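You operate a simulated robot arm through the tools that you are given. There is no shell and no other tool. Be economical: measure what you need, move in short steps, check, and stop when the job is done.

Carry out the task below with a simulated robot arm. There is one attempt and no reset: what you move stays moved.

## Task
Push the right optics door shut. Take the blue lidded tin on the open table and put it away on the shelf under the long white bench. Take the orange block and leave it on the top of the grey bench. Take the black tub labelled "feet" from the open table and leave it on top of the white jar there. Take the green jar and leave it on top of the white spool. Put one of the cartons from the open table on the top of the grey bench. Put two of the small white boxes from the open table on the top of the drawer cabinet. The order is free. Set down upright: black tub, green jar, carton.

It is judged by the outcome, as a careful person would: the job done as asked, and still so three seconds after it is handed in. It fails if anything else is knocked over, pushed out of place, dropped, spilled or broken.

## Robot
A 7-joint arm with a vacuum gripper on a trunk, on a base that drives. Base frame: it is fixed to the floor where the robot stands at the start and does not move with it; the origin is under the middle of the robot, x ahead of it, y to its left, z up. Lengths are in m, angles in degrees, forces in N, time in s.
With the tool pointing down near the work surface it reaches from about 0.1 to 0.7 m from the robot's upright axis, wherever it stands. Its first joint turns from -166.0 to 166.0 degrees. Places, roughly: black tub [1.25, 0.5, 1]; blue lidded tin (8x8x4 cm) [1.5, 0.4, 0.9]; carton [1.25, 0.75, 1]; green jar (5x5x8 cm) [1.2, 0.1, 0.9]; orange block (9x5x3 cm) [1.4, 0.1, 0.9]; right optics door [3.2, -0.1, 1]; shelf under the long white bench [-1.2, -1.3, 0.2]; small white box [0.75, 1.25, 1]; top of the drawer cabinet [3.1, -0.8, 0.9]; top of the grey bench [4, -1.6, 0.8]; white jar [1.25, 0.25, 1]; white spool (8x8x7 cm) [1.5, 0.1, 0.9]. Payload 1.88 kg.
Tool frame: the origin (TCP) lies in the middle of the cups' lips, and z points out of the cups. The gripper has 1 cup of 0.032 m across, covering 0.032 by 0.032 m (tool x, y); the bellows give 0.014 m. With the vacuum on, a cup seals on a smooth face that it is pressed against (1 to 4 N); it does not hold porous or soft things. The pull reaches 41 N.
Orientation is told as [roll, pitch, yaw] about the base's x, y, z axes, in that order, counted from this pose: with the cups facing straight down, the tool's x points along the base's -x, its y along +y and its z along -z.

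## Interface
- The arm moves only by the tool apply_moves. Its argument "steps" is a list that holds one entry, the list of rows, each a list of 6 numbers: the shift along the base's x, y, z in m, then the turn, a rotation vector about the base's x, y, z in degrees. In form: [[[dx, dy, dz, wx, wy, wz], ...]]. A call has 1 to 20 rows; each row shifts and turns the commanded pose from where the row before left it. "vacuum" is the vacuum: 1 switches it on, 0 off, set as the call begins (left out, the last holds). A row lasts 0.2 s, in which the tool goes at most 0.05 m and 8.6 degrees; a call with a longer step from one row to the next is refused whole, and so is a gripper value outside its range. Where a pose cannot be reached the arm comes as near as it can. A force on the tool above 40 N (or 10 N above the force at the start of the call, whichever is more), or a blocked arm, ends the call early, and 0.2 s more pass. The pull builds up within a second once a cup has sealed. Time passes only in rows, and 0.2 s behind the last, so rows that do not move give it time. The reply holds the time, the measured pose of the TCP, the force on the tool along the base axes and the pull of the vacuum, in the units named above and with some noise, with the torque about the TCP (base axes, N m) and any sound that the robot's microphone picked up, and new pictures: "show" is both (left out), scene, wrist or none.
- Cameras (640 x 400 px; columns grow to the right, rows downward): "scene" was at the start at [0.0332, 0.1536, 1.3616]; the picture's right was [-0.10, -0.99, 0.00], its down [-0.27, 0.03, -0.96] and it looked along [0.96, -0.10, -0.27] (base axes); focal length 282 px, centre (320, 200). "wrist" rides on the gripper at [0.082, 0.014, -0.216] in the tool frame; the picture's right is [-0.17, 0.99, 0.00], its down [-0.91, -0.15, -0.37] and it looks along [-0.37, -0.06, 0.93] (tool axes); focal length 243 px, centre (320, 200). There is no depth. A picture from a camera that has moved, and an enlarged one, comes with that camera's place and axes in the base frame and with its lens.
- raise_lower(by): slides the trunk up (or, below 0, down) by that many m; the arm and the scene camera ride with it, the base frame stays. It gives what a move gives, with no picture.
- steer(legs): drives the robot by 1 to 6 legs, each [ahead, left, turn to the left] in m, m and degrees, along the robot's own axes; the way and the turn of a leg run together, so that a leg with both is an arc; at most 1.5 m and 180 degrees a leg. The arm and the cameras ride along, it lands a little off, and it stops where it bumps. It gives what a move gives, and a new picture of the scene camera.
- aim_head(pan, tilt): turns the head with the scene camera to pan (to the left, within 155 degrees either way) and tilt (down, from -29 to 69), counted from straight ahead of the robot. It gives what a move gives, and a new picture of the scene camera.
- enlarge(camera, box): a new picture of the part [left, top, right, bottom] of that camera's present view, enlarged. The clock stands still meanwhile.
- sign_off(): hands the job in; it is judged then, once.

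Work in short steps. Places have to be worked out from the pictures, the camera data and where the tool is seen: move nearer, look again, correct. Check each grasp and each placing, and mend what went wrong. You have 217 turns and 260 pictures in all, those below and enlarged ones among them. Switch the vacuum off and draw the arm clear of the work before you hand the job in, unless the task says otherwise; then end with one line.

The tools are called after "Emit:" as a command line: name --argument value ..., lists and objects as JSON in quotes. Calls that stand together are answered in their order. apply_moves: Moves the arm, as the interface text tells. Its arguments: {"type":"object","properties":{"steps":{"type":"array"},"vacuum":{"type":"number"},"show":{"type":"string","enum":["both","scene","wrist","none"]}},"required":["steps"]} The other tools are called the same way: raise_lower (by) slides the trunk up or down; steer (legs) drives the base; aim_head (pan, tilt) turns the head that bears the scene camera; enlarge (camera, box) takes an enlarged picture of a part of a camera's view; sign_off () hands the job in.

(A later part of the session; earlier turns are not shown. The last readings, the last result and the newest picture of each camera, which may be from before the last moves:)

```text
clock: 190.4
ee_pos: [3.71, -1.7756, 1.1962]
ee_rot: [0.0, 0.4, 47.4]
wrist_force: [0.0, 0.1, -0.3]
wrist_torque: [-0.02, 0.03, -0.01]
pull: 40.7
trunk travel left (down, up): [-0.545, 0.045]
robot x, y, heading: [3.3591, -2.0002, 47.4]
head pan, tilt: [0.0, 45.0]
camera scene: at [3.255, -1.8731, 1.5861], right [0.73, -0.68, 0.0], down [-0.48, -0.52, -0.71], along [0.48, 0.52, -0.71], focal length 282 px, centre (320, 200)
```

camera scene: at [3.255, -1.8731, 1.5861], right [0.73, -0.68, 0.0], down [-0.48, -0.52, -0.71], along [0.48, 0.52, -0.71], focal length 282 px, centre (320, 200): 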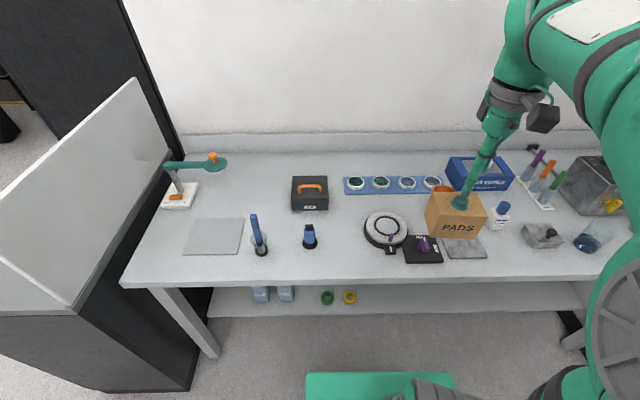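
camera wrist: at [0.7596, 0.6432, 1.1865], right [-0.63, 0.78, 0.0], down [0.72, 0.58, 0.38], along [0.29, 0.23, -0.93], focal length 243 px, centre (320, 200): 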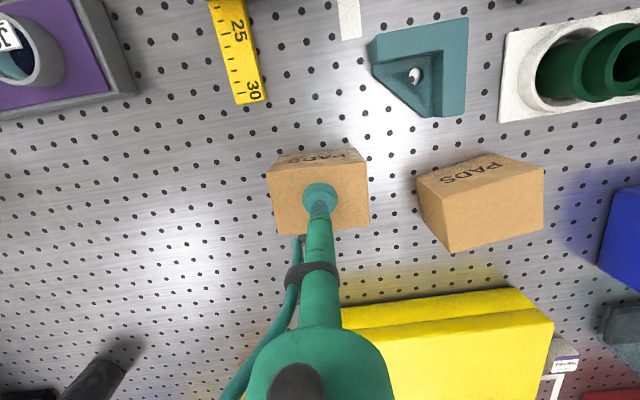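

Target (3.690, -1.527). Move above it and lower partway.

Emit:
apply_moves --steps '[[[-0.004, 0.04, -0.015, 0, 0, 0], [-0.004, 0.045, -0.015, 0, 0, 0], [-0.004, 0.045, -0.015, 0, 0, 0], [-0.004, 0.045, -0.015, 0, 0, 0], [-0.004, 0.045, -0.015, 0, 0, 0], [0, 0.029, -0.035, 0, 0, 0], [0, 0, -0.045, 0, 0, 0], [0, 0, -0.045, 0, 0, 0], [0, 0, -0.045, 0, 0, 0], [0, 0, 0, 0, 0, 0]]]'

```text
clock: 192.6
ee_pos: [3.695, -1.5291, 0.9496]
ee_rot: [-0.1, 0.4, 47.5]
wrist_force: [0.7, 0.1, -0.1]
wrist_torque: [0.03, 0.02, -0.01]
pull: 40.8
trunk travel left (down, up): [-0.545, 0.045]
robot x, y, heading: [3.3575, -2.0018, 47.2]
head pan, tilt: [0.0, 45.0]
camera scene: at [3.2552, -1.8729, 1.5861], right [0.73, -0.68, 0.0], down [-0.48, -0.52, -0.71], along [0.48, 0.52, -0.71], focal length 282 px, centre (320, 200)
camera wrist: at [3.6303, -1.5781, 1.1658], right [-0.61, 0.79, 0.0], down [0.73, 0.57, 0.37], along [0.29, 0.22, -0.93], focal length 243 px, centre (320, 200)
```

scene: 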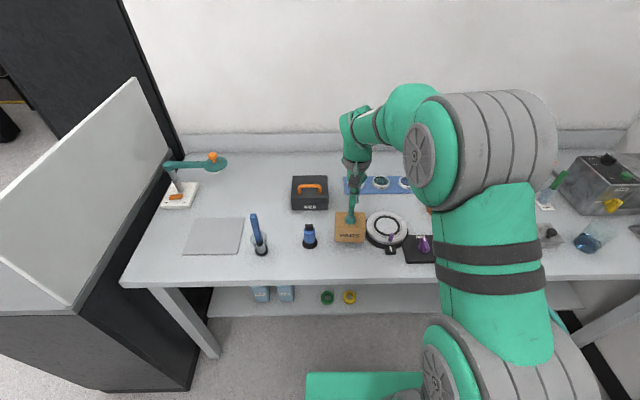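
wrist: 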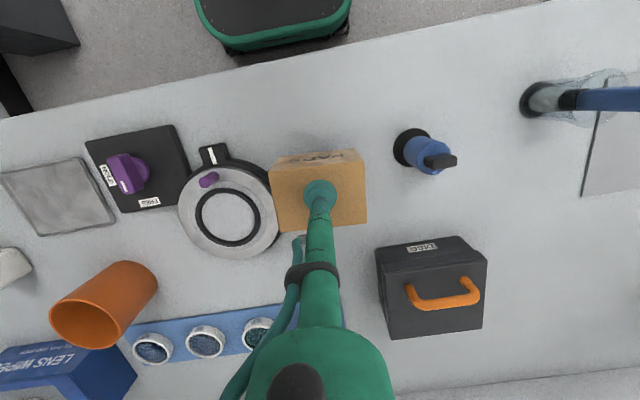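

Clear of both; nudge 1.5 cm away from the disc, and lower to contact.

Emit:
apply_moves --steps '[[[-0.009, 0.012, -0.02, 0, 0, 0], [0, 0, -0.03, 0, 0, 0], [0, 0, -0.015, 0, 0, 0], [0, 0, -0.006, 0, 0, 0], [0, 0, -0.005, 0, 0, 0], [0, 0, -0.004, 0, 0, 0], [0, 0, 0, 0, 0, 0]]]' --show "none"

```text
clock: 193.3
ee_pos: [3.6866, -1.5086, 0.906]
ee_rot: [0.2, -0.7, 47.3]
wrist_force: [-1.4, -0.3, 15.2]
wrist_torque: [-0.13, -0.03, -0.25]
pull: 40.7
trunk travel left (down, up): [-0.545, 0.045]
robot x, y, heading: [3.3563, -2.0002, 47.2]
head pan, tilt: [0.0, 45.0]
stopped in row 3: the force on the tool passed its limit at 73 N (the readings are from after the stop); the commanded pose is now the measured one
```

Contact came earlier (bench top ≈0.83). Check.

Emit:
apply_moves --steps '[[[0, 0, 0, 0, 0, 0], [0, 0, 0, 0, 0, 0]]]'

```text
clock: 193.9
ee_pos: [3.6861, -1.509, 0.9038]
ee_rot: [0.2, -0.7, 47.2]
wrist_force: [2.4, 3.5, 28.5]
wrist_torque: [-0.17, -0.03, 0.02]
pull: 40.7
trunk travel left (down, up): [-0.545, 0.045]
robot x, y, heading: [3.3605, -1.9983, 47.2]
head pan, tilt: [0.0, 45.0]
camera scene: at [3.254, -1.8746, 1.5863], right [0.73, -0.68, 0.0], down [-0.48, -0.52, -0.71], along [0.48, 0.52, -0.71], focal length 282 px, centre (320, 200)
camera wrist: at [3.6189, -1.563, 1.119], right [-0.61, 0.79, 0.01], down [0.73, 0.56, 0.39], along [0.3, 0.24, -0.92], focal length 243 px, centre (320, 200)
```

scene: 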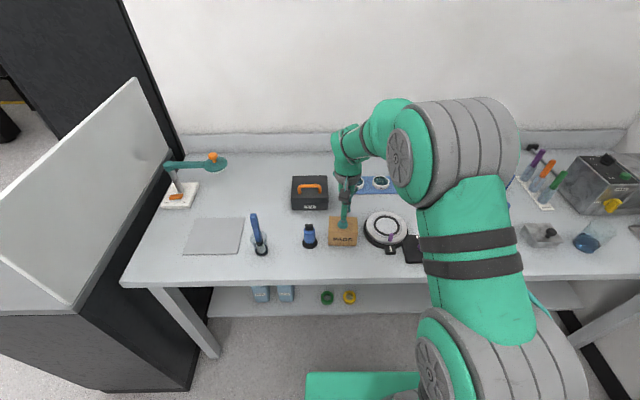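
wrist: 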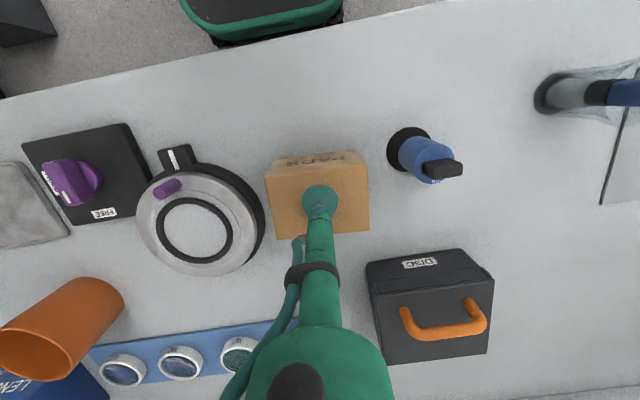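

Carton rests on the bench, clear of neighbours. Release and withdraw.

Emit:
apply_moves --steps '[[[0, 0, 0, 0, 0, 0], [0, 0, 0, 0, 0, 0], [0, 0, 0, 0, 0, 0], [0, 0, 0, 0, 0, 0], [0, 0, 0.01, 0, 0, 0], [0, 0, 0.03, 0, 0, 0], [0, 0, 0.05, 0, 0, 0], [0, 0, 0.05, 0, 0, 0], [0, 0, 0.05, 0, 0, 0], [0, 0, 0.05, 0, 0, 0], [0, 0, 0.05, 0, 0, 0], [0, 0, 0, 0, 0, 0]]]' --vacuum 0 --show "wrist"

```text
clock: 196.5
ee_pos: [3.6877, -1.5094, 1.1929]
ee_rot: [0.0, -0.3, 47.4]
wrist_force: [0.5, 0.0, -0.2]
wrist_torque: [0.01, 0.01, 0.03]
pull: 0.1
trunk travel left (down, up): [-0.545, 0.045]
robot x, y, heading: [3.3605, -1.999, 47.4]
head pan, tilt: [0.0, 45.0]
camera wrist: at [3.6223, -1.5622, 1.4081], right [-0.61, 0.79, 0.0], down [0.73, 0.57, 0.38], along [0.3, 0.23, -0.93], focal length 243 px, centre (320, 200)
```

wrist: 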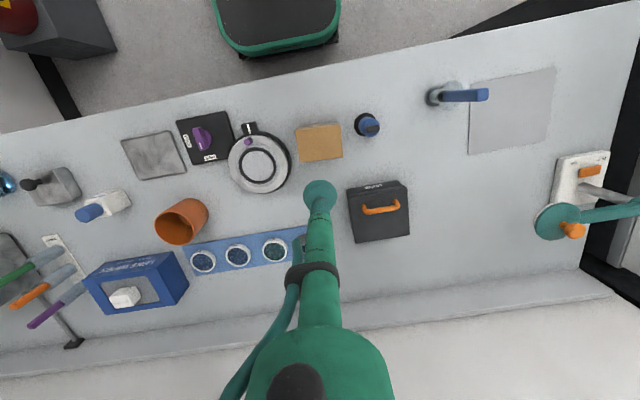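

Carton stands upright on the bench. Next, the optics door: retract, back off, and drive to the corridor at the table's right end to look at the cabinets.

Emit:
apply_moves --steps '[[[-0.03, -0.033, 0.005, 0, 0, 0], [-0.03, -0.033, 0.005, 0, 0, 0], [-0.03, -0.033, 0.005, 0, 0, 0], [-0.03, -0.033, 0.005, 0, 0, 0], [-0.03, -0.033, 0, 0, 0, 0], [0, 0, 0, 0, 0, 0]]]' --show "none"

Emit:
steer --legs '[[-0.75, 0, 0], [0, 0, 90], [1.45, 0, 0], [0.55, 0, 0]]'

Emit:
aim_head --pan -110 --tilt 15

```text
clock: 197.9
ee_pos: [3.5349, -1.6782, 1.2076]
ee_rot: [0.0, -0.4, 47.3]
wrist_force: [-0.5, 0.6, -0.5]
wrist_torque: [0.01, -0.05, 0.0]
pull: 0.0
trunk travel left (down, up): [-0.545, 0.045]
robot x, y, heading: [3.3638, -1.9994, 47.4]
head pan, tilt: [0.0, 45.0]
```

```text
clock: 215.4
ee_pos: [1.0836, -0.9654, 1.209]
ee_rot: [0.1, -0.3, 135.8]
wrist_force: [0.0, -0.8, 0.3]
wrist_torque: [0.03, 0.01, 0.02]
pull: 0.1
trunk travel left (down, up): [-0.545, 0.045]
robot x, y, heading: [1.4009, -1.1512, 135.5]
head pan, tilt: [0.0, 45.0]
camera scene: at [1.2719, -1.2522, 1.5861], right [0.7, 0.72, 0.0], down [0.51, -0.49, -0.71], along [-0.51, 0.49, -0.71], focal length 282 px, centre (320, 200)
```

scene: 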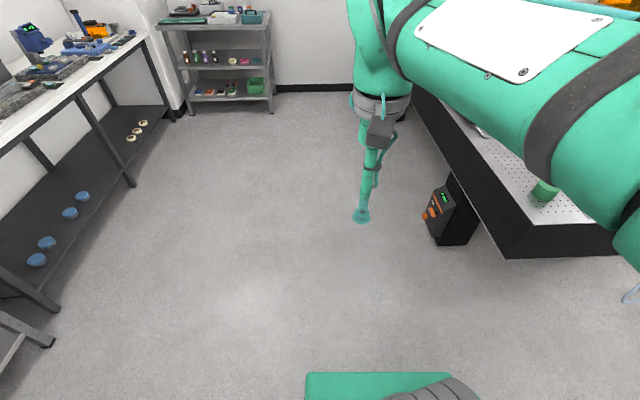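

```text
clock: 217.3
ee_pos: [1.0833, -0.9651, 1.2083]
ee_rot: [0.1, -0.3, 135.8]
wrist_force: [-0.3, 0.1, 0.4]
wrist_torque: [0.03, 0.0, 0.02]
pull: 0.0
trunk travel left (down, up): [-0.545, 0.045]
robot x, y, heading: [1.4037, -1.1505, 135.8]
head pan, tilt: [-110.0, 15.0]
camera scene: at [1.4143, -1.2683, 1.6329], right [0.44, -0.9, 0.0], down [-0.23, -0.11, -0.97], along [0.87, 0.42, -0.26], focal length 282 px, centre (320, 200)
```

scene: 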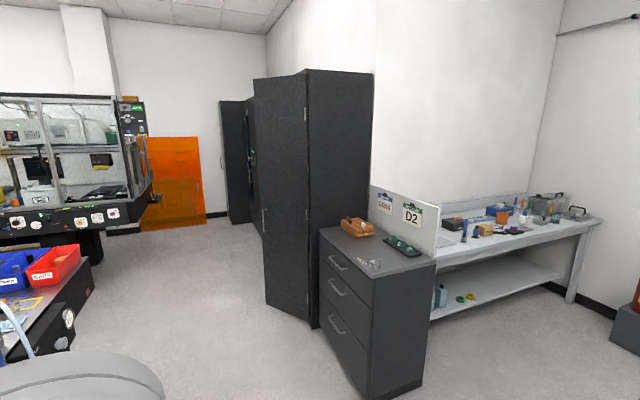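

The right optics door is ajar about 30°, hinge near (3.17,-0.33), free edge near (3.27,0.19). I drive up the corridor beyond the table's back corner, then turn to face it.

Emit:
steer --legs '[[0, 0, 2.2], [0, -1.4, 0], [0, -0.72, 0], [0.22, 0, 0], [0, 0, 180]]'

Emit:
aim_head --pan 0 --tilt 15

```text
clock: 236.8
ee_pos: [3.0198, 0.3425, 1.209]
ee_rot: [0.0, -0.3, -43.5]
wrist_force: [-0.2, -0.4, -0.5]
wrist_torque: [-0.02, -0.03, 0.02]
pull: 0.1
trunk travel left (down, up): [-0.545, 0.045]
robot x, y, heading: [2.701, 0.5219, -43.6]
head pan, tilt: [-110.0, 15.0]
camera scene: at [2.6865, 0.6391, 1.6329], right [-0.45, 0.89, 0.0], down [0.23, 0.12, -0.97], along [-0.86, -0.43, -0.26], focal length 282 px, centre (320, 200)
```

scene: 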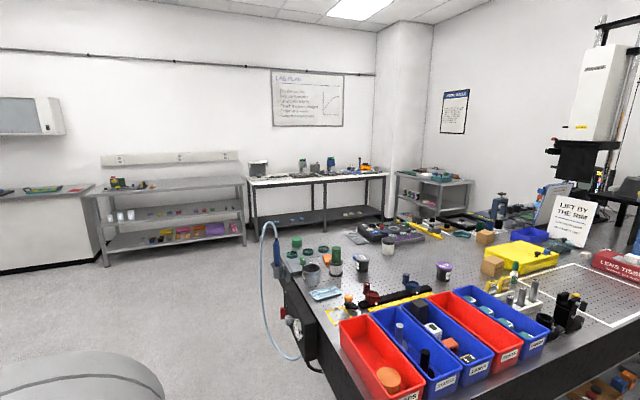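

```text
clock: 238.7
ee_pos: [3.0217, 0.3427, 1.2089]
ee_rot: [0.0, -0.2, -43.4]
wrist_force: [0.1, 0.3, -0.1]
wrist_torque: [0.0, 0.02, 0.01]
pull: 0.0
trunk travel left (down, up): [-0.545, 0.045]
robot x, y, heading: [2.7015, 0.5218, -43.4]
head pan, tilt: [0.0, 15.0]
camera scene: at [2.8378, 0.6166, 1.6329], right [-0.69, -0.73, 0.0], down [-0.19, 0.18, -0.97], along [0.7, -0.67, -0.26], focal length 282 px, centre (320, 200)
```

scene: 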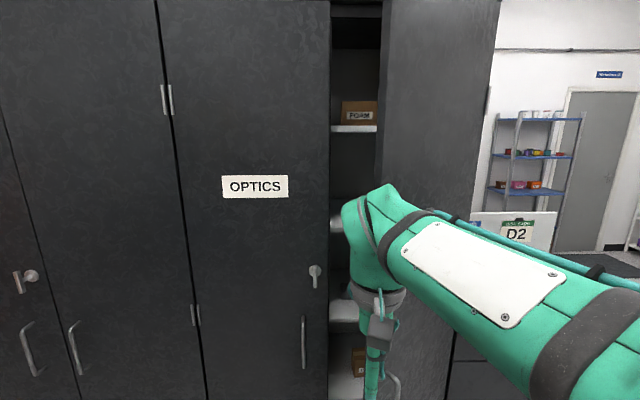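

Free edge of the door is at about s=2.29, N=2.22, hinge near s=2.57, N=1.87. I bring the tool in front of the door (N≈2.1), tilting it about 64° forward to push with the cup end.

Emit:
apply_moves --steps '[[[0.006, -0.034, 0, -5.5, -5.8, 0], [0.006, -0.034, 0, -5.5, -5.8, 0], [0.006, -0.034, 0, -5.5, -5.8, 0], [0.006, -0.034, 0, -5.5, -5.8, 0], [0.006, -0.034, 0, -5.5, -5.8, 0], [0.006, -0.034, 0, -5.5, -5.8, 0], [0.006, -0.034, 0, -5.5, -5.8, 0], [0.006, -0.034, 0, -5.5, -5.8, 0], [0, 0, 0, 0, 0, 0]]]'

```text
clock: 240.3
ee_pos: [3.1289, 0.1571, 1.1691]
ee_rot: [-3.6, -51.5, -28.9]
wrist_force: [0.1, -0.3, 0.8]
wrist_torque: [-0.04, -0.01, 0.01]
pull: 0.2
trunk travel left (down, up): [-0.545, 0.045]
robot x, y, heading: [2.703, 0.5185, -43.3]
head pan, tilt: [0.0, 15.0]
stopped in row 8: the arm was blocked; the commanded pose is now the measured one
camera scene: at [2.8371, 0.6173, 1.6315], right [-0.69, -0.73, 0.0], down [-0.19, 0.18, -0.97], along [0.7, -0.66, -0.26], focal length 282 px, centre (320, 200)
camera wrist: at [2.9497, 0.2854, 1.2378], right [0.61, 0.79, 0.09], down [0.17, -0.24, 0.95], along [0.78, -0.56, -0.28], focal length 243 px, centre (320, 200)
```

scene: 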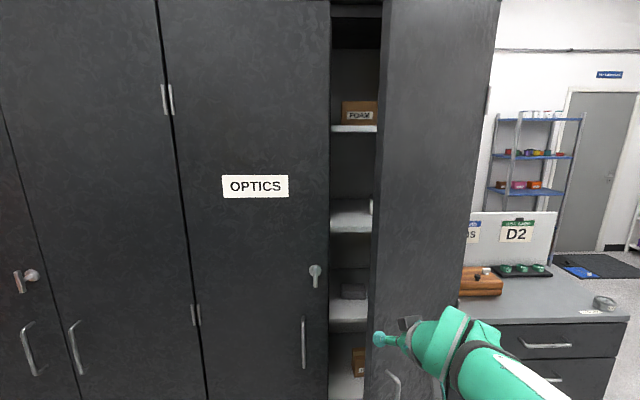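
wrist: 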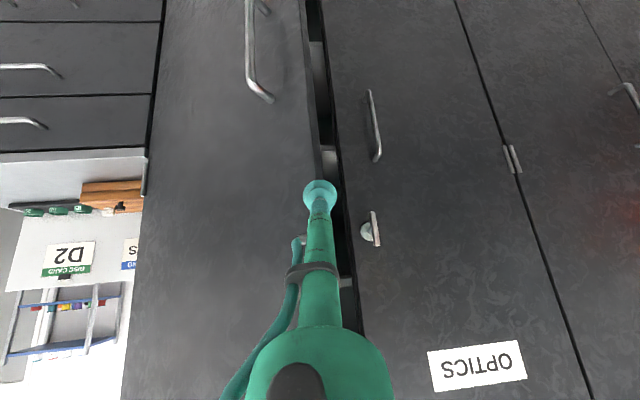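

The arm stopped as blocked, at about 52° tilt; the cup is just at the door's free edge. I try moving sideways along the door toward the hinge, a little back from it.

Emit:
apply_moves --steps '[[[-0.02, 0.01, 0.01, 0, 0, 0], [-0.02, -0.014, 0.01, 0, 0, 0], [-0.02, -0.022, 0.01, 0, 0, 0], [-0.014, -0.015, 0, 0, 0, 0], [0, 0, 0, 0, 0, 0]]]'

```text
clock: 241.1
ee_pos: [3.1412, 0.2064, 1.1541]
ee_rot: [0.2, -46.9, -20.3]
wrist_force: [-0.2, 0.2, 0.2]
wrist_torque: [0.02, 0.01, 0.01]
pull: 0.1
trunk travel left (down, up): [-0.545, 0.045]
robot x, y, heading: [2.6996, 0.5228, -43.7]
head pan, tilt: [0.0, 15.0]
stopped in row 3: the arm was blocked; the commanded pose is now the measured one
camera scene: at [2.8382, 0.6163, 1.6322], right [-0.69, -0.73, 0.0], down [-0.19, 0.18, -0.97], along [0.7, -0.66, -0.26], focal length 282 px, centre (320, 200)
camera wrist: at [2.9458, 0.2924, 1.2411], right [0.45, 0.89, 0.12], down [0.28, -0.27, 0.92], along [0.85, -0.38, -0.36], focal length 243 px, centre (320, 200)
```

scene: 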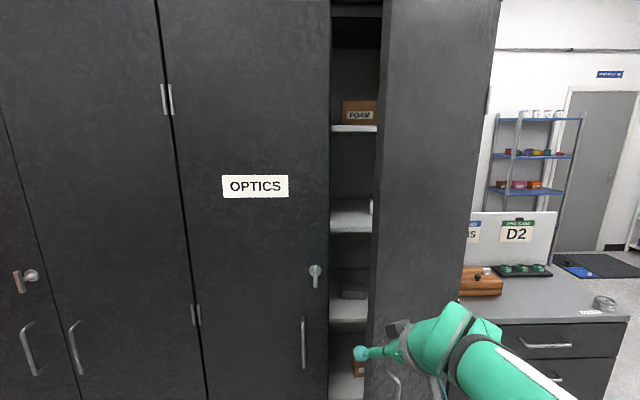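
wrist: 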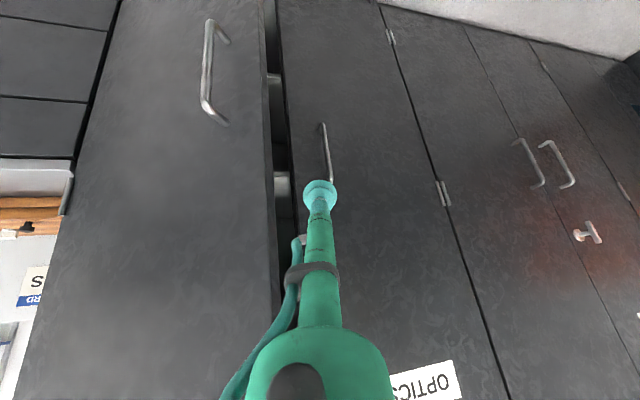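

It is likely self-folding (wrist too close to the body at this tilt). I back the base off 0.2 m and then extend the arm forward, restoring orientation.

Emit:
steer --legs '[[-0.22, 0, 1]]'

Emit:
apply_moves --steps '[[[0.033, -0.03, 0.01, 0, 0, -3], [0.033, -0.03, 0.01, 0, 0, -3], [0.033, -0.03, 0.01, 0, 0, -3], [0, 0, 0, 0, 0, 0]]]'

```text
clock: 242.8
ee_pos: [2.9829, 0.3683, 1.1522]
ee_rot: [0.4, -46.8, -19.3]
wrist_force: [0.9, 0.3, 0.0]
wrist_torque: [-0.04, 0.02, 0.0]
pull: 0.1
trunk travel left (down, up): [-0.545, 0.045]
robot x, y, heading: [2.5361, 0.6783, -42.3]
head pan, tilt: [0.0, 15.0]
camera scene: at [2.6708, 0.7729, 1.6333], right [-0.67, -0.74, 0.0], down [-0.19, 0.17, -0.97], along [0.71, -0.65, -0.26], focal length 282 px, centre (320, 200)
```

scene: 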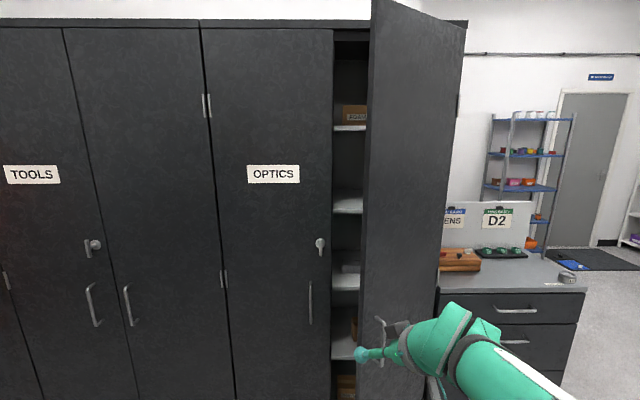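

```text
clock: 243.8
ee_pos: [3.0831, 0.2811, 1.1845]
ee_rot: [0.4, -46.7, -28.4]
wrist_force: [0.4, -0.1, 0.3]
wrist_torque: [0.02, 0.03, 0.0]
pull: 0.0
trunk travel left (down, up): [-0.545, 0.045]
robot x, y, heading: [2.5364, 0.6775, -42.4]
head pan, tilt: [0.0, 15.0]
camera scene: at [2.6713, 0.7726, 1.6329], right [-0.67, -0.74, 0.0], down [-0.19, 0.17, -0.97], along [0.71, -0.65, -0.26], focal length 282 px, centre (320, 200)
camera wrist: at [2.901, 0.3926, 1.2708], right [0.56, 0.82, 0.12], down [0.24, -0.31, 0.92], along [0.79, -0.49, -0.37], focal length 243 px, centre (320, 200)
```

scene: 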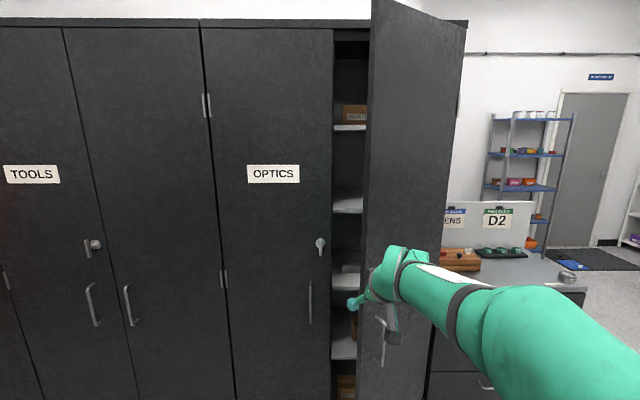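
wrist: 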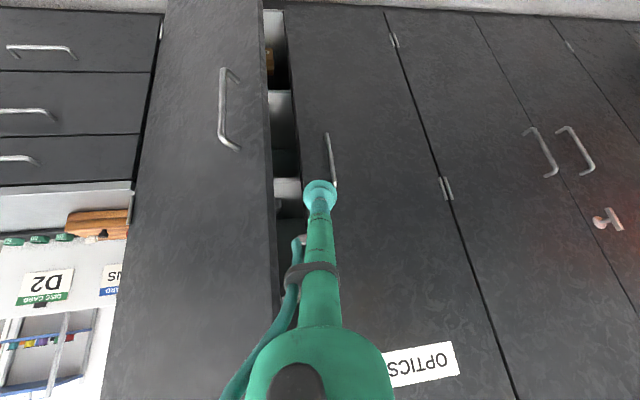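

Free now. Shift sideways to in front of the door panel, at N≈2.10.

Emit:
apply_moves --steps '[[[-0.028, -0.031, 0, 0, 0, -3], [-0.028, -0.031, 0, 0, 0, -3], [-0.028, -0.031, 0, 0, 0, -3], [-0.028, -0.031, 0, 0, 0, -3], [0, 0, 0, 0, 0, 0]]]'

```text
clock: 245.0
ee_pos: [2.9696, 0.1561, 1.1831]
ee_rot: [0.4, -46.7, -40.4]
wrist_force: [-1.0, -0.2, 0.3]
wrist_torque: [0.03, -0.02, 0.03]
pull: 0.0
trunk travel left (down, up): [-0.545, 0.045]
robot x, y, heading: [2.5353, 0.6748, -42.5]
head pan, tilt: [0.0, 15.0]
camera scene: at [2.6708, 0.7726, 1.6329], right [-0.67, -0.74, 0.0], down [-0.19, 0.17, -0.97], along [0.71, -0.65, -0.26], focal length 282 px, centre (320, 200)
camera wrist: at [2.8142, 0.3032, 1.2716], right [0.72, 0.68, 0.12], down [0.17, -0.35, 0.92], along [0.67, -0.64, -0.37], focal length 243 px, centre (320, 200)
```

scene: 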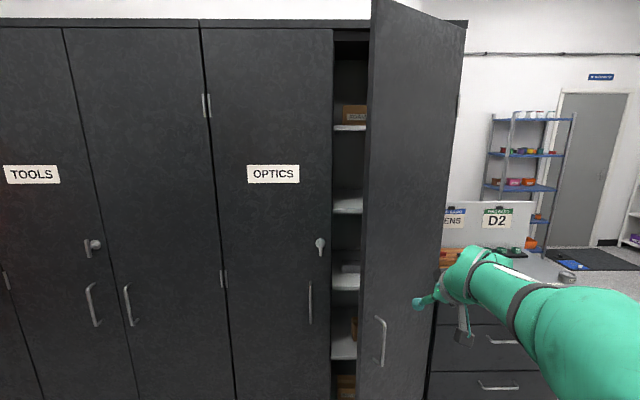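
wrist: 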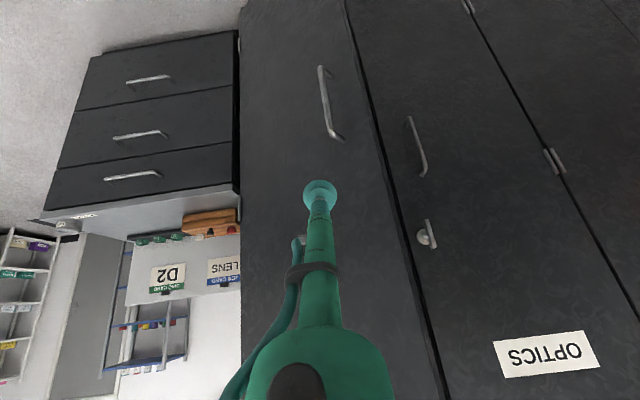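

Cup faces the middle of the door above its handle. Advance toward the door.

Emit:
apply_moves --steps '[[[0.03, -0.027, 0, 0, 0, 0], [0.03, -0.027, 0, 0, 0, 0], [0.03, -0.027, 0, 0, 0, 0], [0.03, -0.027, 0, 0, 0, 0], [0.03, -0.027, 0, 0, 0, 0], [0.015, -0.0135, 0, 0, 0, 0], [0.015, -0.0135, 0, 0, 0, 0], [0.015, -0.0135, 0, 0, 0, 0], [0, 0, 0, 0, 0, 0]]]' --show "scene"

```text
clock: 247.0
ee_pos: [3.1656, -0.0214, 1.1824]
ee_rot: [0.5, -46.7, -40.3]
wrist_force: [-0.7, 0.2, 0.4]
wrist_torque: [0.0, 0.02, 0.02]
pull: 0.0
trunk travel left (down, up): [-0.545, 0.045]
robot x, y, heading: [2.5338, 0.6775, -42.5]
head pan, tilt: [0.0, 15.0]
camera scene: at [2.6711, 0.7727, 1.6329], right [-0.67, -0.74, 0.0], down [-0.19, 0.17, -0.97], along [0.71, -0.65, -0.26], focal length 282 px, centre (320, 200)
```

scene: 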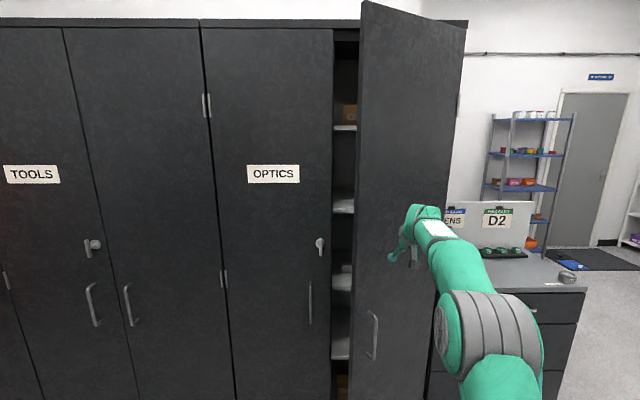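

The door is moving with little force. Keep pushing, following its arc.

Emit:
apply_moves --steps '[[[0.03, -0.019, 0, 0, 0, 0], [0.03, -0.019, 0, 0, 0, 0], [0.03, -0.019, 0, 0, 0, 0], [0.03, -0.02, 0, 0, 0, 0], [0, 0, 0, 0, 0, 0]]]' --show "scene"

```text
clock: 248.2
ee_pos: [3.243, -0.052, 1.1676]
ee_rot: [0.3, -46.8, -40.5]
wrist_force: [1.0, -0.7, 0.3]
wrist_torque: [0.03, 0.04, -0.01]
pull: 0.0
out of reach, approached as far as the arm can: row 3, 4
trunk travel left (down, up): [-0.545, 0.045]
robot x, y, heading: [2.5337, 0.677, -42.4]
head pan, tilt: [0.0, 15.0]
camera scene: at [2.6704, 0.7734, 1.6329], right [-0.67, -0.74, 0.0], down [-0.19, 0.17, -0.97], along [0.71, -0.65, -0.26], focal length 282 px, centre (320, 200)
```

scene: 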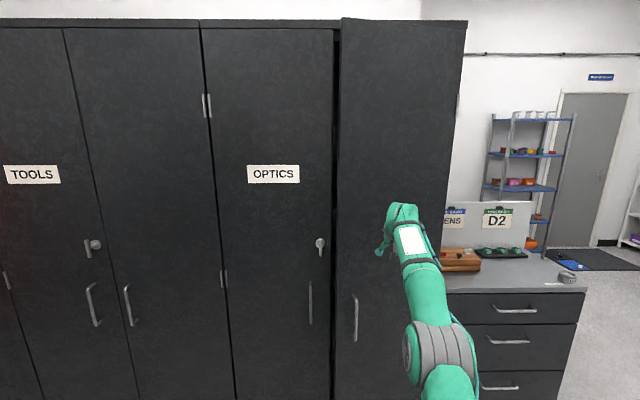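

Almost shut; the arm is at its reach limit. Drive the base ahead 5 cm to finish.

Emit:
steer --legs '[[0.05, 0, 0]]'

```text
clock: 249.1
ee_pos: [3.281, -0.0859, 1.1658]
ee_rot: [0.4, -46.6, -40.4]
wrist_force: [-0.5, -0.3, 0.0]
wrist_torque: [-0.01, 0.0, 0.01]
pull: 0.1
trunk travel left (down, up): [-0.545, 0.045]
robot x, y, heading: [2.5681, 0.642, -42.5]
head pan, tilt: [0.0, 15.0]
camera scene: at [2.708, 0.7389, 1.6328], right [-0.67, -0.74, 0.0], down [-0.19, 0.17, -0.97], along [0.71, -0.65, -0.26], focal length 282 px, centre (320, 200)
```

scene: 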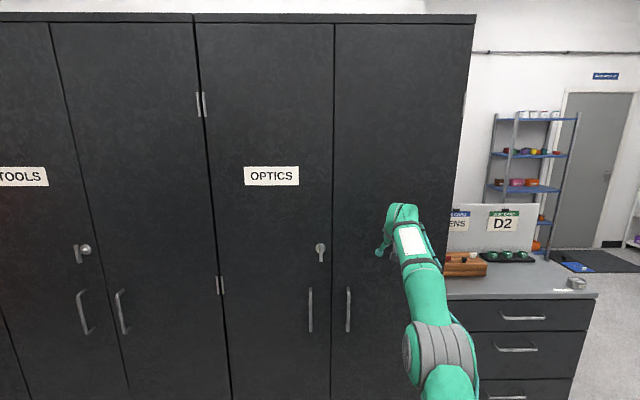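

It looks shut; zoom into the seam, and give a tiny extra press.

Emit:
apply_moves --steps '[[[0.007, -0.006, 0, 0, 0, 0], [0.007, -0.006, 0, 0, 0, 0], [0, 0, 0, 0, 0, 0]]]' --show "none"

Emit:
enlarge --camera "scene" --box '[240, 0, 480, 150]'

```text
clock: 249.9
ee_pos: [3.2804, -0.0863, 1.1655]
ee_rot: [0.3, -46.8, -40.1]
wrist_force: [0.4, 0.1, 0.4]
wrist_torque: [0.01, 0.03, 0.03]
pull: 0.0
out of reach, approached as far as the arm can: row 1, 2
trunk travel left (down, up): [-0.545, 0.045]
robot x, y, heading: [2.577, 0.64, -42.5]
head pan, tilt: [0.0, 15.0]
```

```text
2.67 times, centred on (360, 75) of scene
camera zoom: at [2.7076, 0.7393, 1.6329], right [-0.67, -0.74, 0.0], down [-0.19, 0.17, -0.97], along [0.71, -0.65, -0.26], focal length 752 px, centre (213, 533)
```

zoom: 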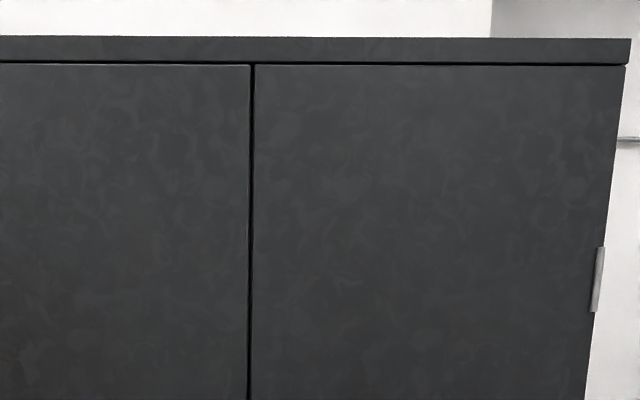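

Flush. One more 1.5 cm nudge to be certain it's fully home.

Emit:
steer --legs '[[0.015, 0, 0]]'

Emit:
enlarge --camera "scene" --box '[270, 0, 390, 75]'

```text
clock: 250.7
ee_pos: [3.2913, -0.0975, 1.165]
ee_rot: [0.4, -46.7, -40.3]
wrist_force: [0.3, -0.5, 0.3]
wrist_torque: [-0.02, -0.01, -0.04]
pull: 0.1
trunk travel left (down, up): [-0.545, 0.045]
robot x, y, heading: [2.5829, 0.6343, -42.3]
head pan, tilt: [0.0, 15.0]
camera scene: at [2.7188, 0.7291, 1.6329], right [-0.67, -0.74, 0.0], down [-0.19, 0.17, -0.97], along [0.71, -0.65, -0.26], focal length 282 px, centre (320, 200)
```

scene: 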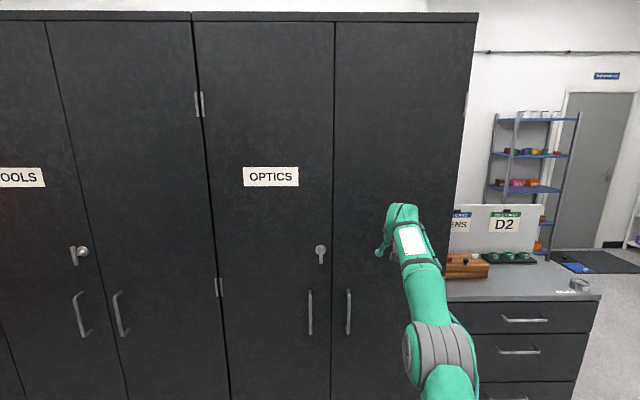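

```text
5.33 times, centred on (330, 38) of scene
camera zoom: at [2.7188, 0.7291, 1.6329], right [-0.67, -0.74, 0.0], down [-0.19, 0.17, -0.97], along [0.71, -0.65, -0.26], focal length 1504 px, centre (267, 1067)
```

zoom: 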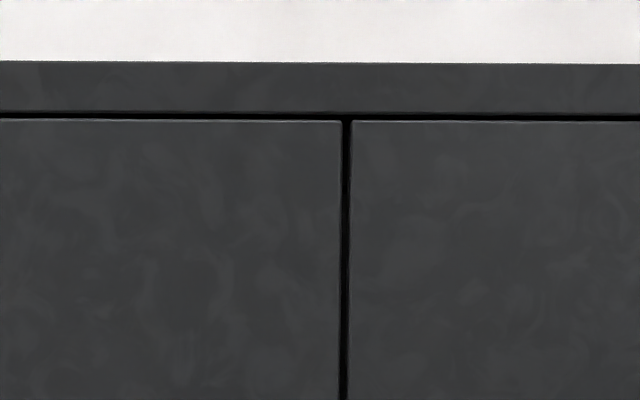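

The door is shut. Now retract the arm, restoring the tool to point down.

Emit:
apply_moves --steps '[[[-0.033, 0.03, 0.005, 0, 0, 0], [-0.033, 0.03, 0.005, 0, 0, 0], [-0.03, 0.027, 0.005, 5.3, 5.8, 0], [-0.03, 0.027, 0.005, 5.3, 5.8, 0], [-0.03, 0.027, 0.005, 5.3, 5.8, 0], [-0.02, 0.018, 0.005, 5.3, 5.8, 0], [-0.02, 0.018, 0.005, 5.3, 5.8, 0], [-0.02, 0.018, 0.005, 5.0, 5.5, 0], [0, 0, 0, 0, 0, 0]]]' --show "none"

Emit:
steer --legs '[[0, 0.15, 0], [0, 0, -90], [0, -1.4, 0], [0, -0.2, 0]]'

Emit:
aim_head --pan 0 --tilt 40

```text
clock: 252.7
ee_pos: [3.0749, 0.0979, 1.2036]
ee_rot: [1.9, 0.0, -41.1]
wrist_force: [-0.6, 0.1, -0.4]
wrist_torque: [0.01, 0.01, 0.0]
pull: 0.0
trunk travel left (down, up): [-0.545, 0.045]
robot x, y, heading: [2.5804, 0.6308, -42.5]
head pan, tilt: [0.0, 15.0]
```

```text
clock: 265.7
ee_pos: [1.0434, 1.4956, 1.2036]
ee_rot: [1.9, 0.0, -138.6]
wrist_force: [0.1, 0.6, -1.0]
wrist_torque: [0.0, -0.01, 0.06]
pull: 0.1
trunk travel left (down, up): [-0.545, 0.045]
robot x, y, heading: [1.6371, 1.915, -139.6]
head pan, tilt: [0.0, 15.0]
camera scene: at [1.7186, 1.7658, 1.6329], right [-0.64, 0.77, 0.0], down [0.2, 0.17, -0.97], along [-0.74, -0.62, -0.26], focal length 282 px, centre (320, 200)
```

scene: 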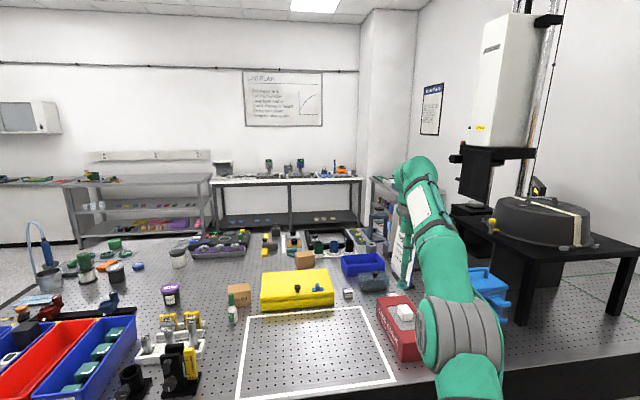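

```text
clock: 266.6
ee_pos: [1.0446, 1.4967, 1.2032]
ee_rot: [1.8, -0.1, -138.6]
wrist_force: [0.5, -0.2, 0.4]
wrist_torque: [0.02, -0.01, 0.02]
pull: 0.0
trunk travel left (down, up): [-0.545, 0.045]
robot x, y, heading: [1.6386, 1.9133, -140.1]
head pan, tilt: [0.0, 40.0]
camera scene: at [1.7251, 1.771, 1.5934], right [-0.64, 0.77, 0.0], down [0.49, 0.41, -0.77], along [-0.59, -0.49, -0.64], focal length 282 px, centre (320, 200)
```

scene: 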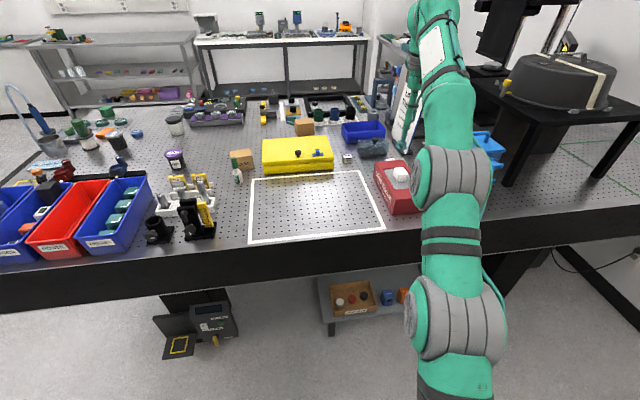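

Now behind the table. Enlarge the area with the small white boxes.

Emit:
enlarge --camera "scene" --box '[310, 110, 430, 185]'

Emit:
enlarge --camera "scene" --box '[130, 100, 330, 225]'

```text
5.33 times, centred on (370, 148) of scene
camera zoom: at [1.7251, 1.771, 1.5934], right [-0.64, 0.77, 0.0], down [0.49, 0.41, -0.77], along [-0.59, -0.49, -0.64], focal length 1504 px, centre (53, 480)
```

zoom: 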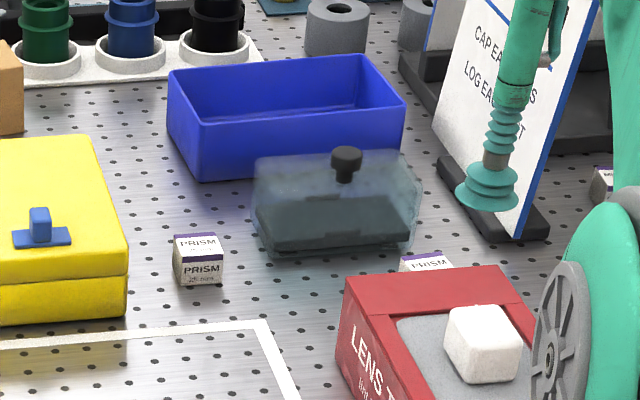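

```text
3.20 times, centred on (230, 162) of scene
camera zoom: at [1.7251, 1.771, 1.5934], right [-0.64, 0.77, 0.0], down [0.49, 0.41, -0.77], along [-0.59, -0.49, -0.64], focal length 902 px, centre (608, 320)
```

zoom: 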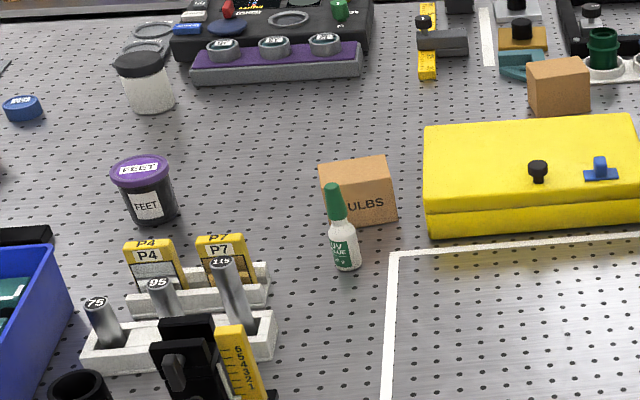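

Three PRISM boxes: A ≈(0.806,1.163), B ≈(0.70,1.325), C ≈(0.474,1.38). A trolley sits just under the table's back edge, so I stop at N≈2.14. Straighten heading and move in.

Emit:
steer --legs '[[0, 0, 8], [0.37, 0, 0]]'

Emit:
apply_moves --steps '[[[0, 0, -0.03, -1.2, 1.3, 0], [0, 0, -0.02, 0, 0, 0], [0, 0, 0, 0, 0, 0]]]'

```text
clock: 269.5
ee_pos: [0.8661, 1.1461, 1.2029]
ee_rot: [1.9, 0.0, -130.6]
wrist_force: [0.8, 0.3, -0.7]
wrist_torque: [-0.01, -0.01, -0.01]
pull: 0.1
trunk travel left (down, up): [-0.545, 0.045]
robot x, y, heading: [1.3993, 1.6407, -132.0]
head pan, tilt: [0.0, 40.0]
camera scene: at [1.501, 1.5135, 1.5933], right [-0.74, 0.67, 0.0], down [0.43, 0.48, -0.77], along [-0.51, -0.57, -0.64], focal length 282 px, centre (320, 200)
```

scene: 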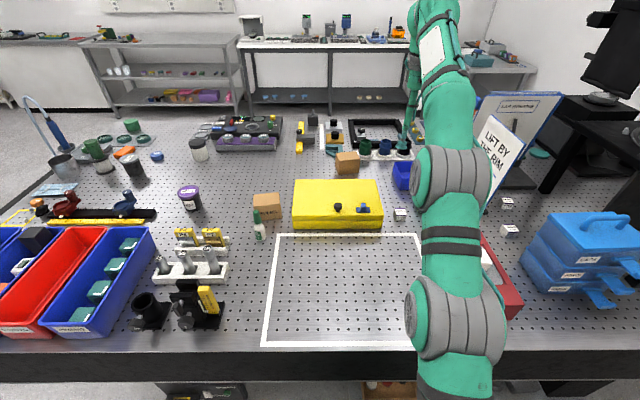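

```text
clock: 270.3
ee_pos: [0.8665, 1.145, 1.1534]
ee_rot: [1.6, -1.7, -130.5]
wrist_force: [-0.3, -0.2, 0.4]
wrist_torque: [0.02, 0.0, 0.02]
pull: 0.1
trunk travel left (down, up): [-0.545, 0.045]
robot x, y, heading: [1.3956, 1.6433, -131.6]
head pan, tilt: [0.0, 40.0]
camera scene: at [1.5009, 1.5135, 1.5933], right [-0.74, 0.67, 0.0], down [0.43, 0.48, -0.77], along [-0.51, -0.57, -0.64], focal length 282 px, centre (320, 200)
camera wrist: at [0.93, 1.2072, 1.3661], right [0.64, -0.77, 0.03], down [-0.71, -0.58, 0.4], along [-0.28, -0.28, -0.92], focal length 243 px, centre (320, 200)
```

scene: 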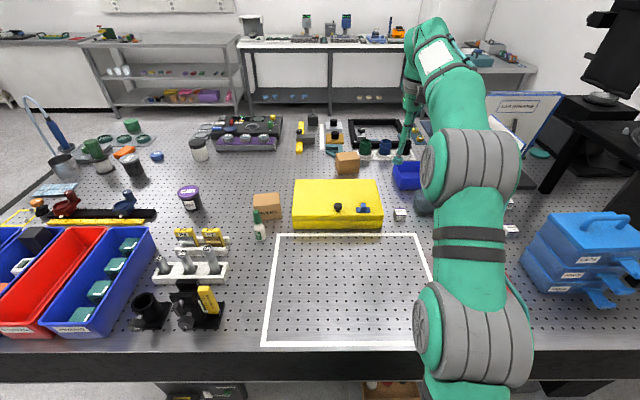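
wrist: 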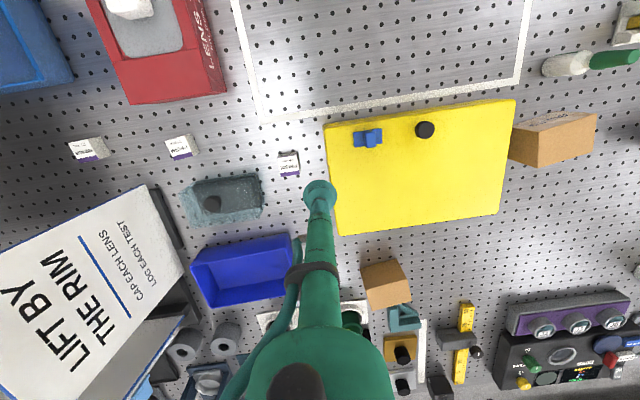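

Correct the small tilt, move over box A (≈(0.815,1.165)), and lower.

Emit:
apply_moves --steps '[[[-0.025, 0.01, -0.03, 2.3, 0.1, 0], [-0.025, 0.01, -0.03, 0, 0, 0], [0, 0, -0.04, 0, 0, 0], [0, 0, -0.02, 0, 0, 0], [0, 0, 0, 0, 0, 0]]]' --show "wrist"

```text
clock: 271.5
ee_pos: [0.8178, 1.1636, 1.0336]
ee_rot: [0.2, 0.1, -130.5]
wrist_force: [0.6, -0.3, 0.4]
wrist_torque: [0.0, 0.02, -0.01]
pull: 0.1
trunk travel left (down, up): [-0.545, 0.045]
robot x, y, heading: [1.3936, 1.6435, -131.9]
head pan, tilt: [0.0, 40.0]
camera wrist: at [0.8804, 1.217, 1.2496], right [0.64, -0.77, 0.0], down [-0.71, -0.59, 0.37], along [-0.29, -0.24, -0.93], focal length 243 px, centre (320, 200)
```

wrist: 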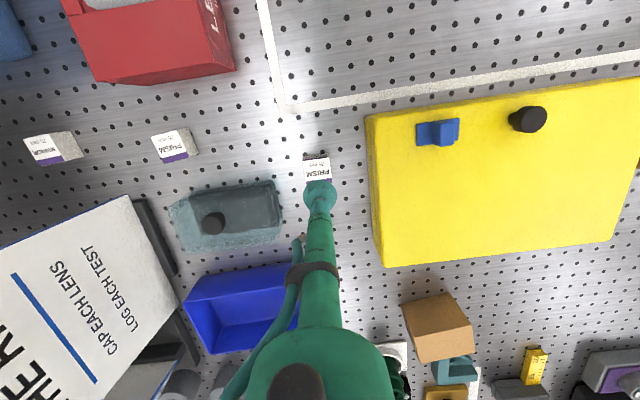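

Emit:
enlarge --camera "wrist" --box '[270, 135, 370, 210]'

```text
5.33 times, centred on (320, 172) of wrist
camera zoom: at [0.8804, 1.217, 1.2496], right [0.64, -0.77, 0.0], down [-0.71, -0.59, 0.37], along [-0.29, -0.24, -0.93], focal length 1294 px, centre (320, 347)
```

zoom: 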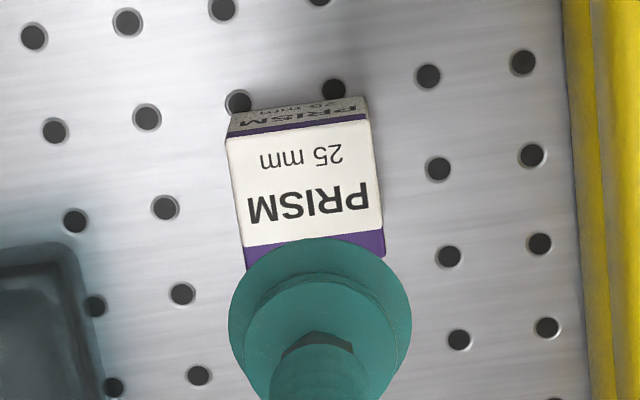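

Box top centre ≈ (0.811,1.164). Descend with vacuum.

Emit:
apply_moves --steps '[[[-0.006, 0, -0.03, 0, 0, 0], [0, 0, -0.025, 0, 0, 0], [0, 0, -0.012, 0, 0, 0], [0, 0, -0.01, 0, 0, 0], [0, 0, -0.007, 0, 0, 0], [0, 0, -0.006, 0, 0, 0], [0, 0, -0.006, 0, 0, 0], [0, 0, 0, 0, 0, 0]]]' --vacuum 1 --show "wrist"

```text
clock: 273.3
ee_pos: [0.8096, 1.1643, 0.9402]
ee_rot: [0.2, -0.1, -130.4]
wrist_force: [0.6, 0.0, 6.3]
wrist_torque: [-0.03, -0.08, -0.02]
pull: 41.3
trunk travel left (down, up): [-0.545, 0.045]
robot x, y, heading: [1.3968, 1.6433, -131.9]
head pan, tilt: [0.0, 40.0]
camera wrist: at [0.8732, 1.219, 1.1545], right [0.64, -0.77, 0.0], down [-0.71, -0.59, 0.38], along [-0.29, -0.24, -0.93], focal length 243 px, centre (320, 200)
```

wrist: 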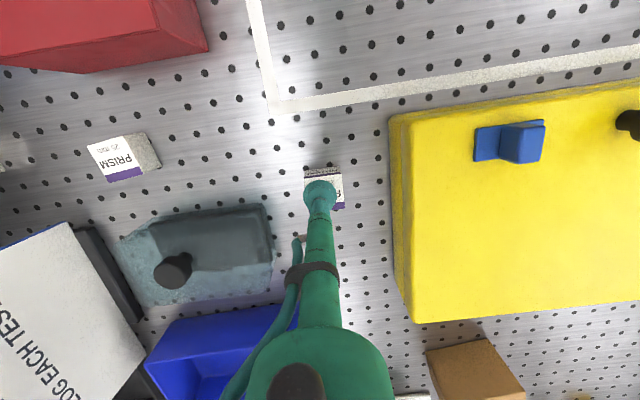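

Sealed. Lift, retract and drive to the drawer cabinet around the table's back corner.

Emit:
apply_moves --steps '[[[0, 0, 0.03, 0, 0, 0], [0, 0, 0.045, 0, 0, 0], [0, 0, 0.045, 0, 0, 0], [0, 0, 0.045, 0, 0, 0], [0.02, 0.02, 0.035, 0, 0, 0], [0.03, 0.033, 0.02, 0, 0, 0], [0.03, 0.033, 0.015, 0, 0, 0], [0.03, 0.033, 0, 0, 0, 0], [0.03, 0.033, 0, 0, 0, 0], [0.03, 0.033, 0, 0, 0, 0], [0, 0, 0, 0, 0, 0]]]' --show "none"

Emit:
steer --legs '[[-0.2, 0, 0], [0, 1.4, 0], [0, 0.5, 0], [0, 0, 90], [0, -0.9, 0]]'

Emit:
aim_head --pan 0 --tilt 40

```text
clock: 275.7
ee_pos: [0.9778, 1.353, 1.168]
ee_rot: [0.2, 0.0, -130.6]
wrist_force: [0.2, -0.1, -0.4]
wrist_torque: [-0.07, 0.02, 0.0]
pull: 41.3
trunk travel left (down, up): [-0.545, 0.045]
robot x, y, heading: [1.3949, 1.6418, -131.7]
head pan, tilt: [0.0, 40.0]
```

```text
clock: 294.7
ee_pos: [2.6005, -0.5944, 1.1687]
ee_rot: [0.2, 0.1, -41.2]
wrist_force: [-0.3, 0.1, -0.3]
wrist_torque: [-0.01, -0.04, -0.02]
pull: 41.1
trunk travel left (down, up): [-0.545, 0.045]
robot x, y, heading: [2.3146, -0.1784, -42.6]
head pan, tilt: [0.0, 40.0]
camera scene: at [2.445, -0.0701, 1.5933], right [-0.68, -0.74, 0.0], down [-0.47, 0.44, -0.77], along [0.56, -0.52, -0.64], focal length 282 px, centre (320, 200)
```

scene: 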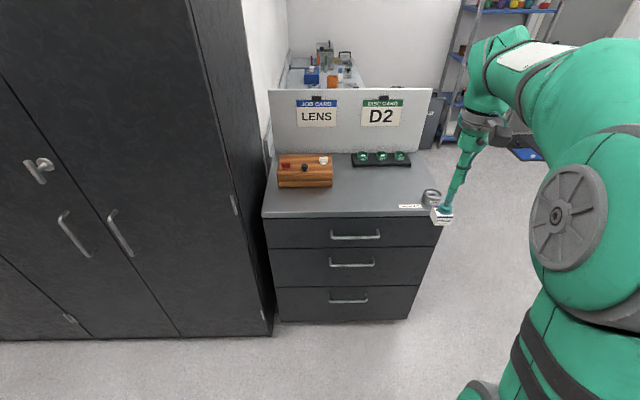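

```text
clock: 295.3
ee_pos: [2.601, -0.5928, 1.1706]
ee_rot: [0.2, 0.0, -41.2]
wrist_force: [-0.3, -0.5, 0.9]
wrist_torque: [0.05, -0.01, -0.03]
pull: 40.6
trunk travel left (down, up): [-0.545, 0.045]
robot x, y, heading: [2.3148, -0.1694, -42.6]
head pan, tilt: [0.0, 40.0]
camera scene: at [2.445, -0.0701, 1.5933], right [-0.68, -0.74, 0.0], down [-0.47, 0.44, -0.77], along [0.56, -0.52, -0.64], focal length 282 px, centre (320, 200)
```

scene: 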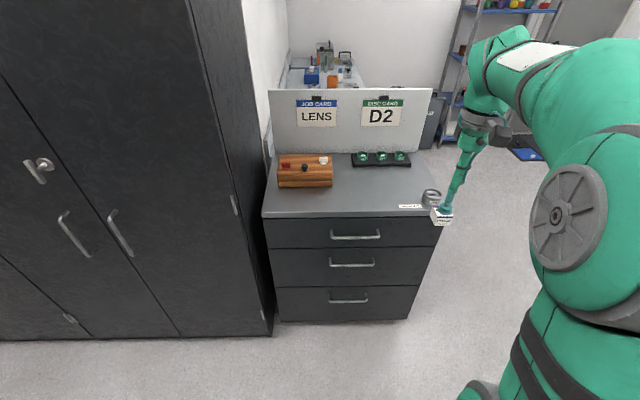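

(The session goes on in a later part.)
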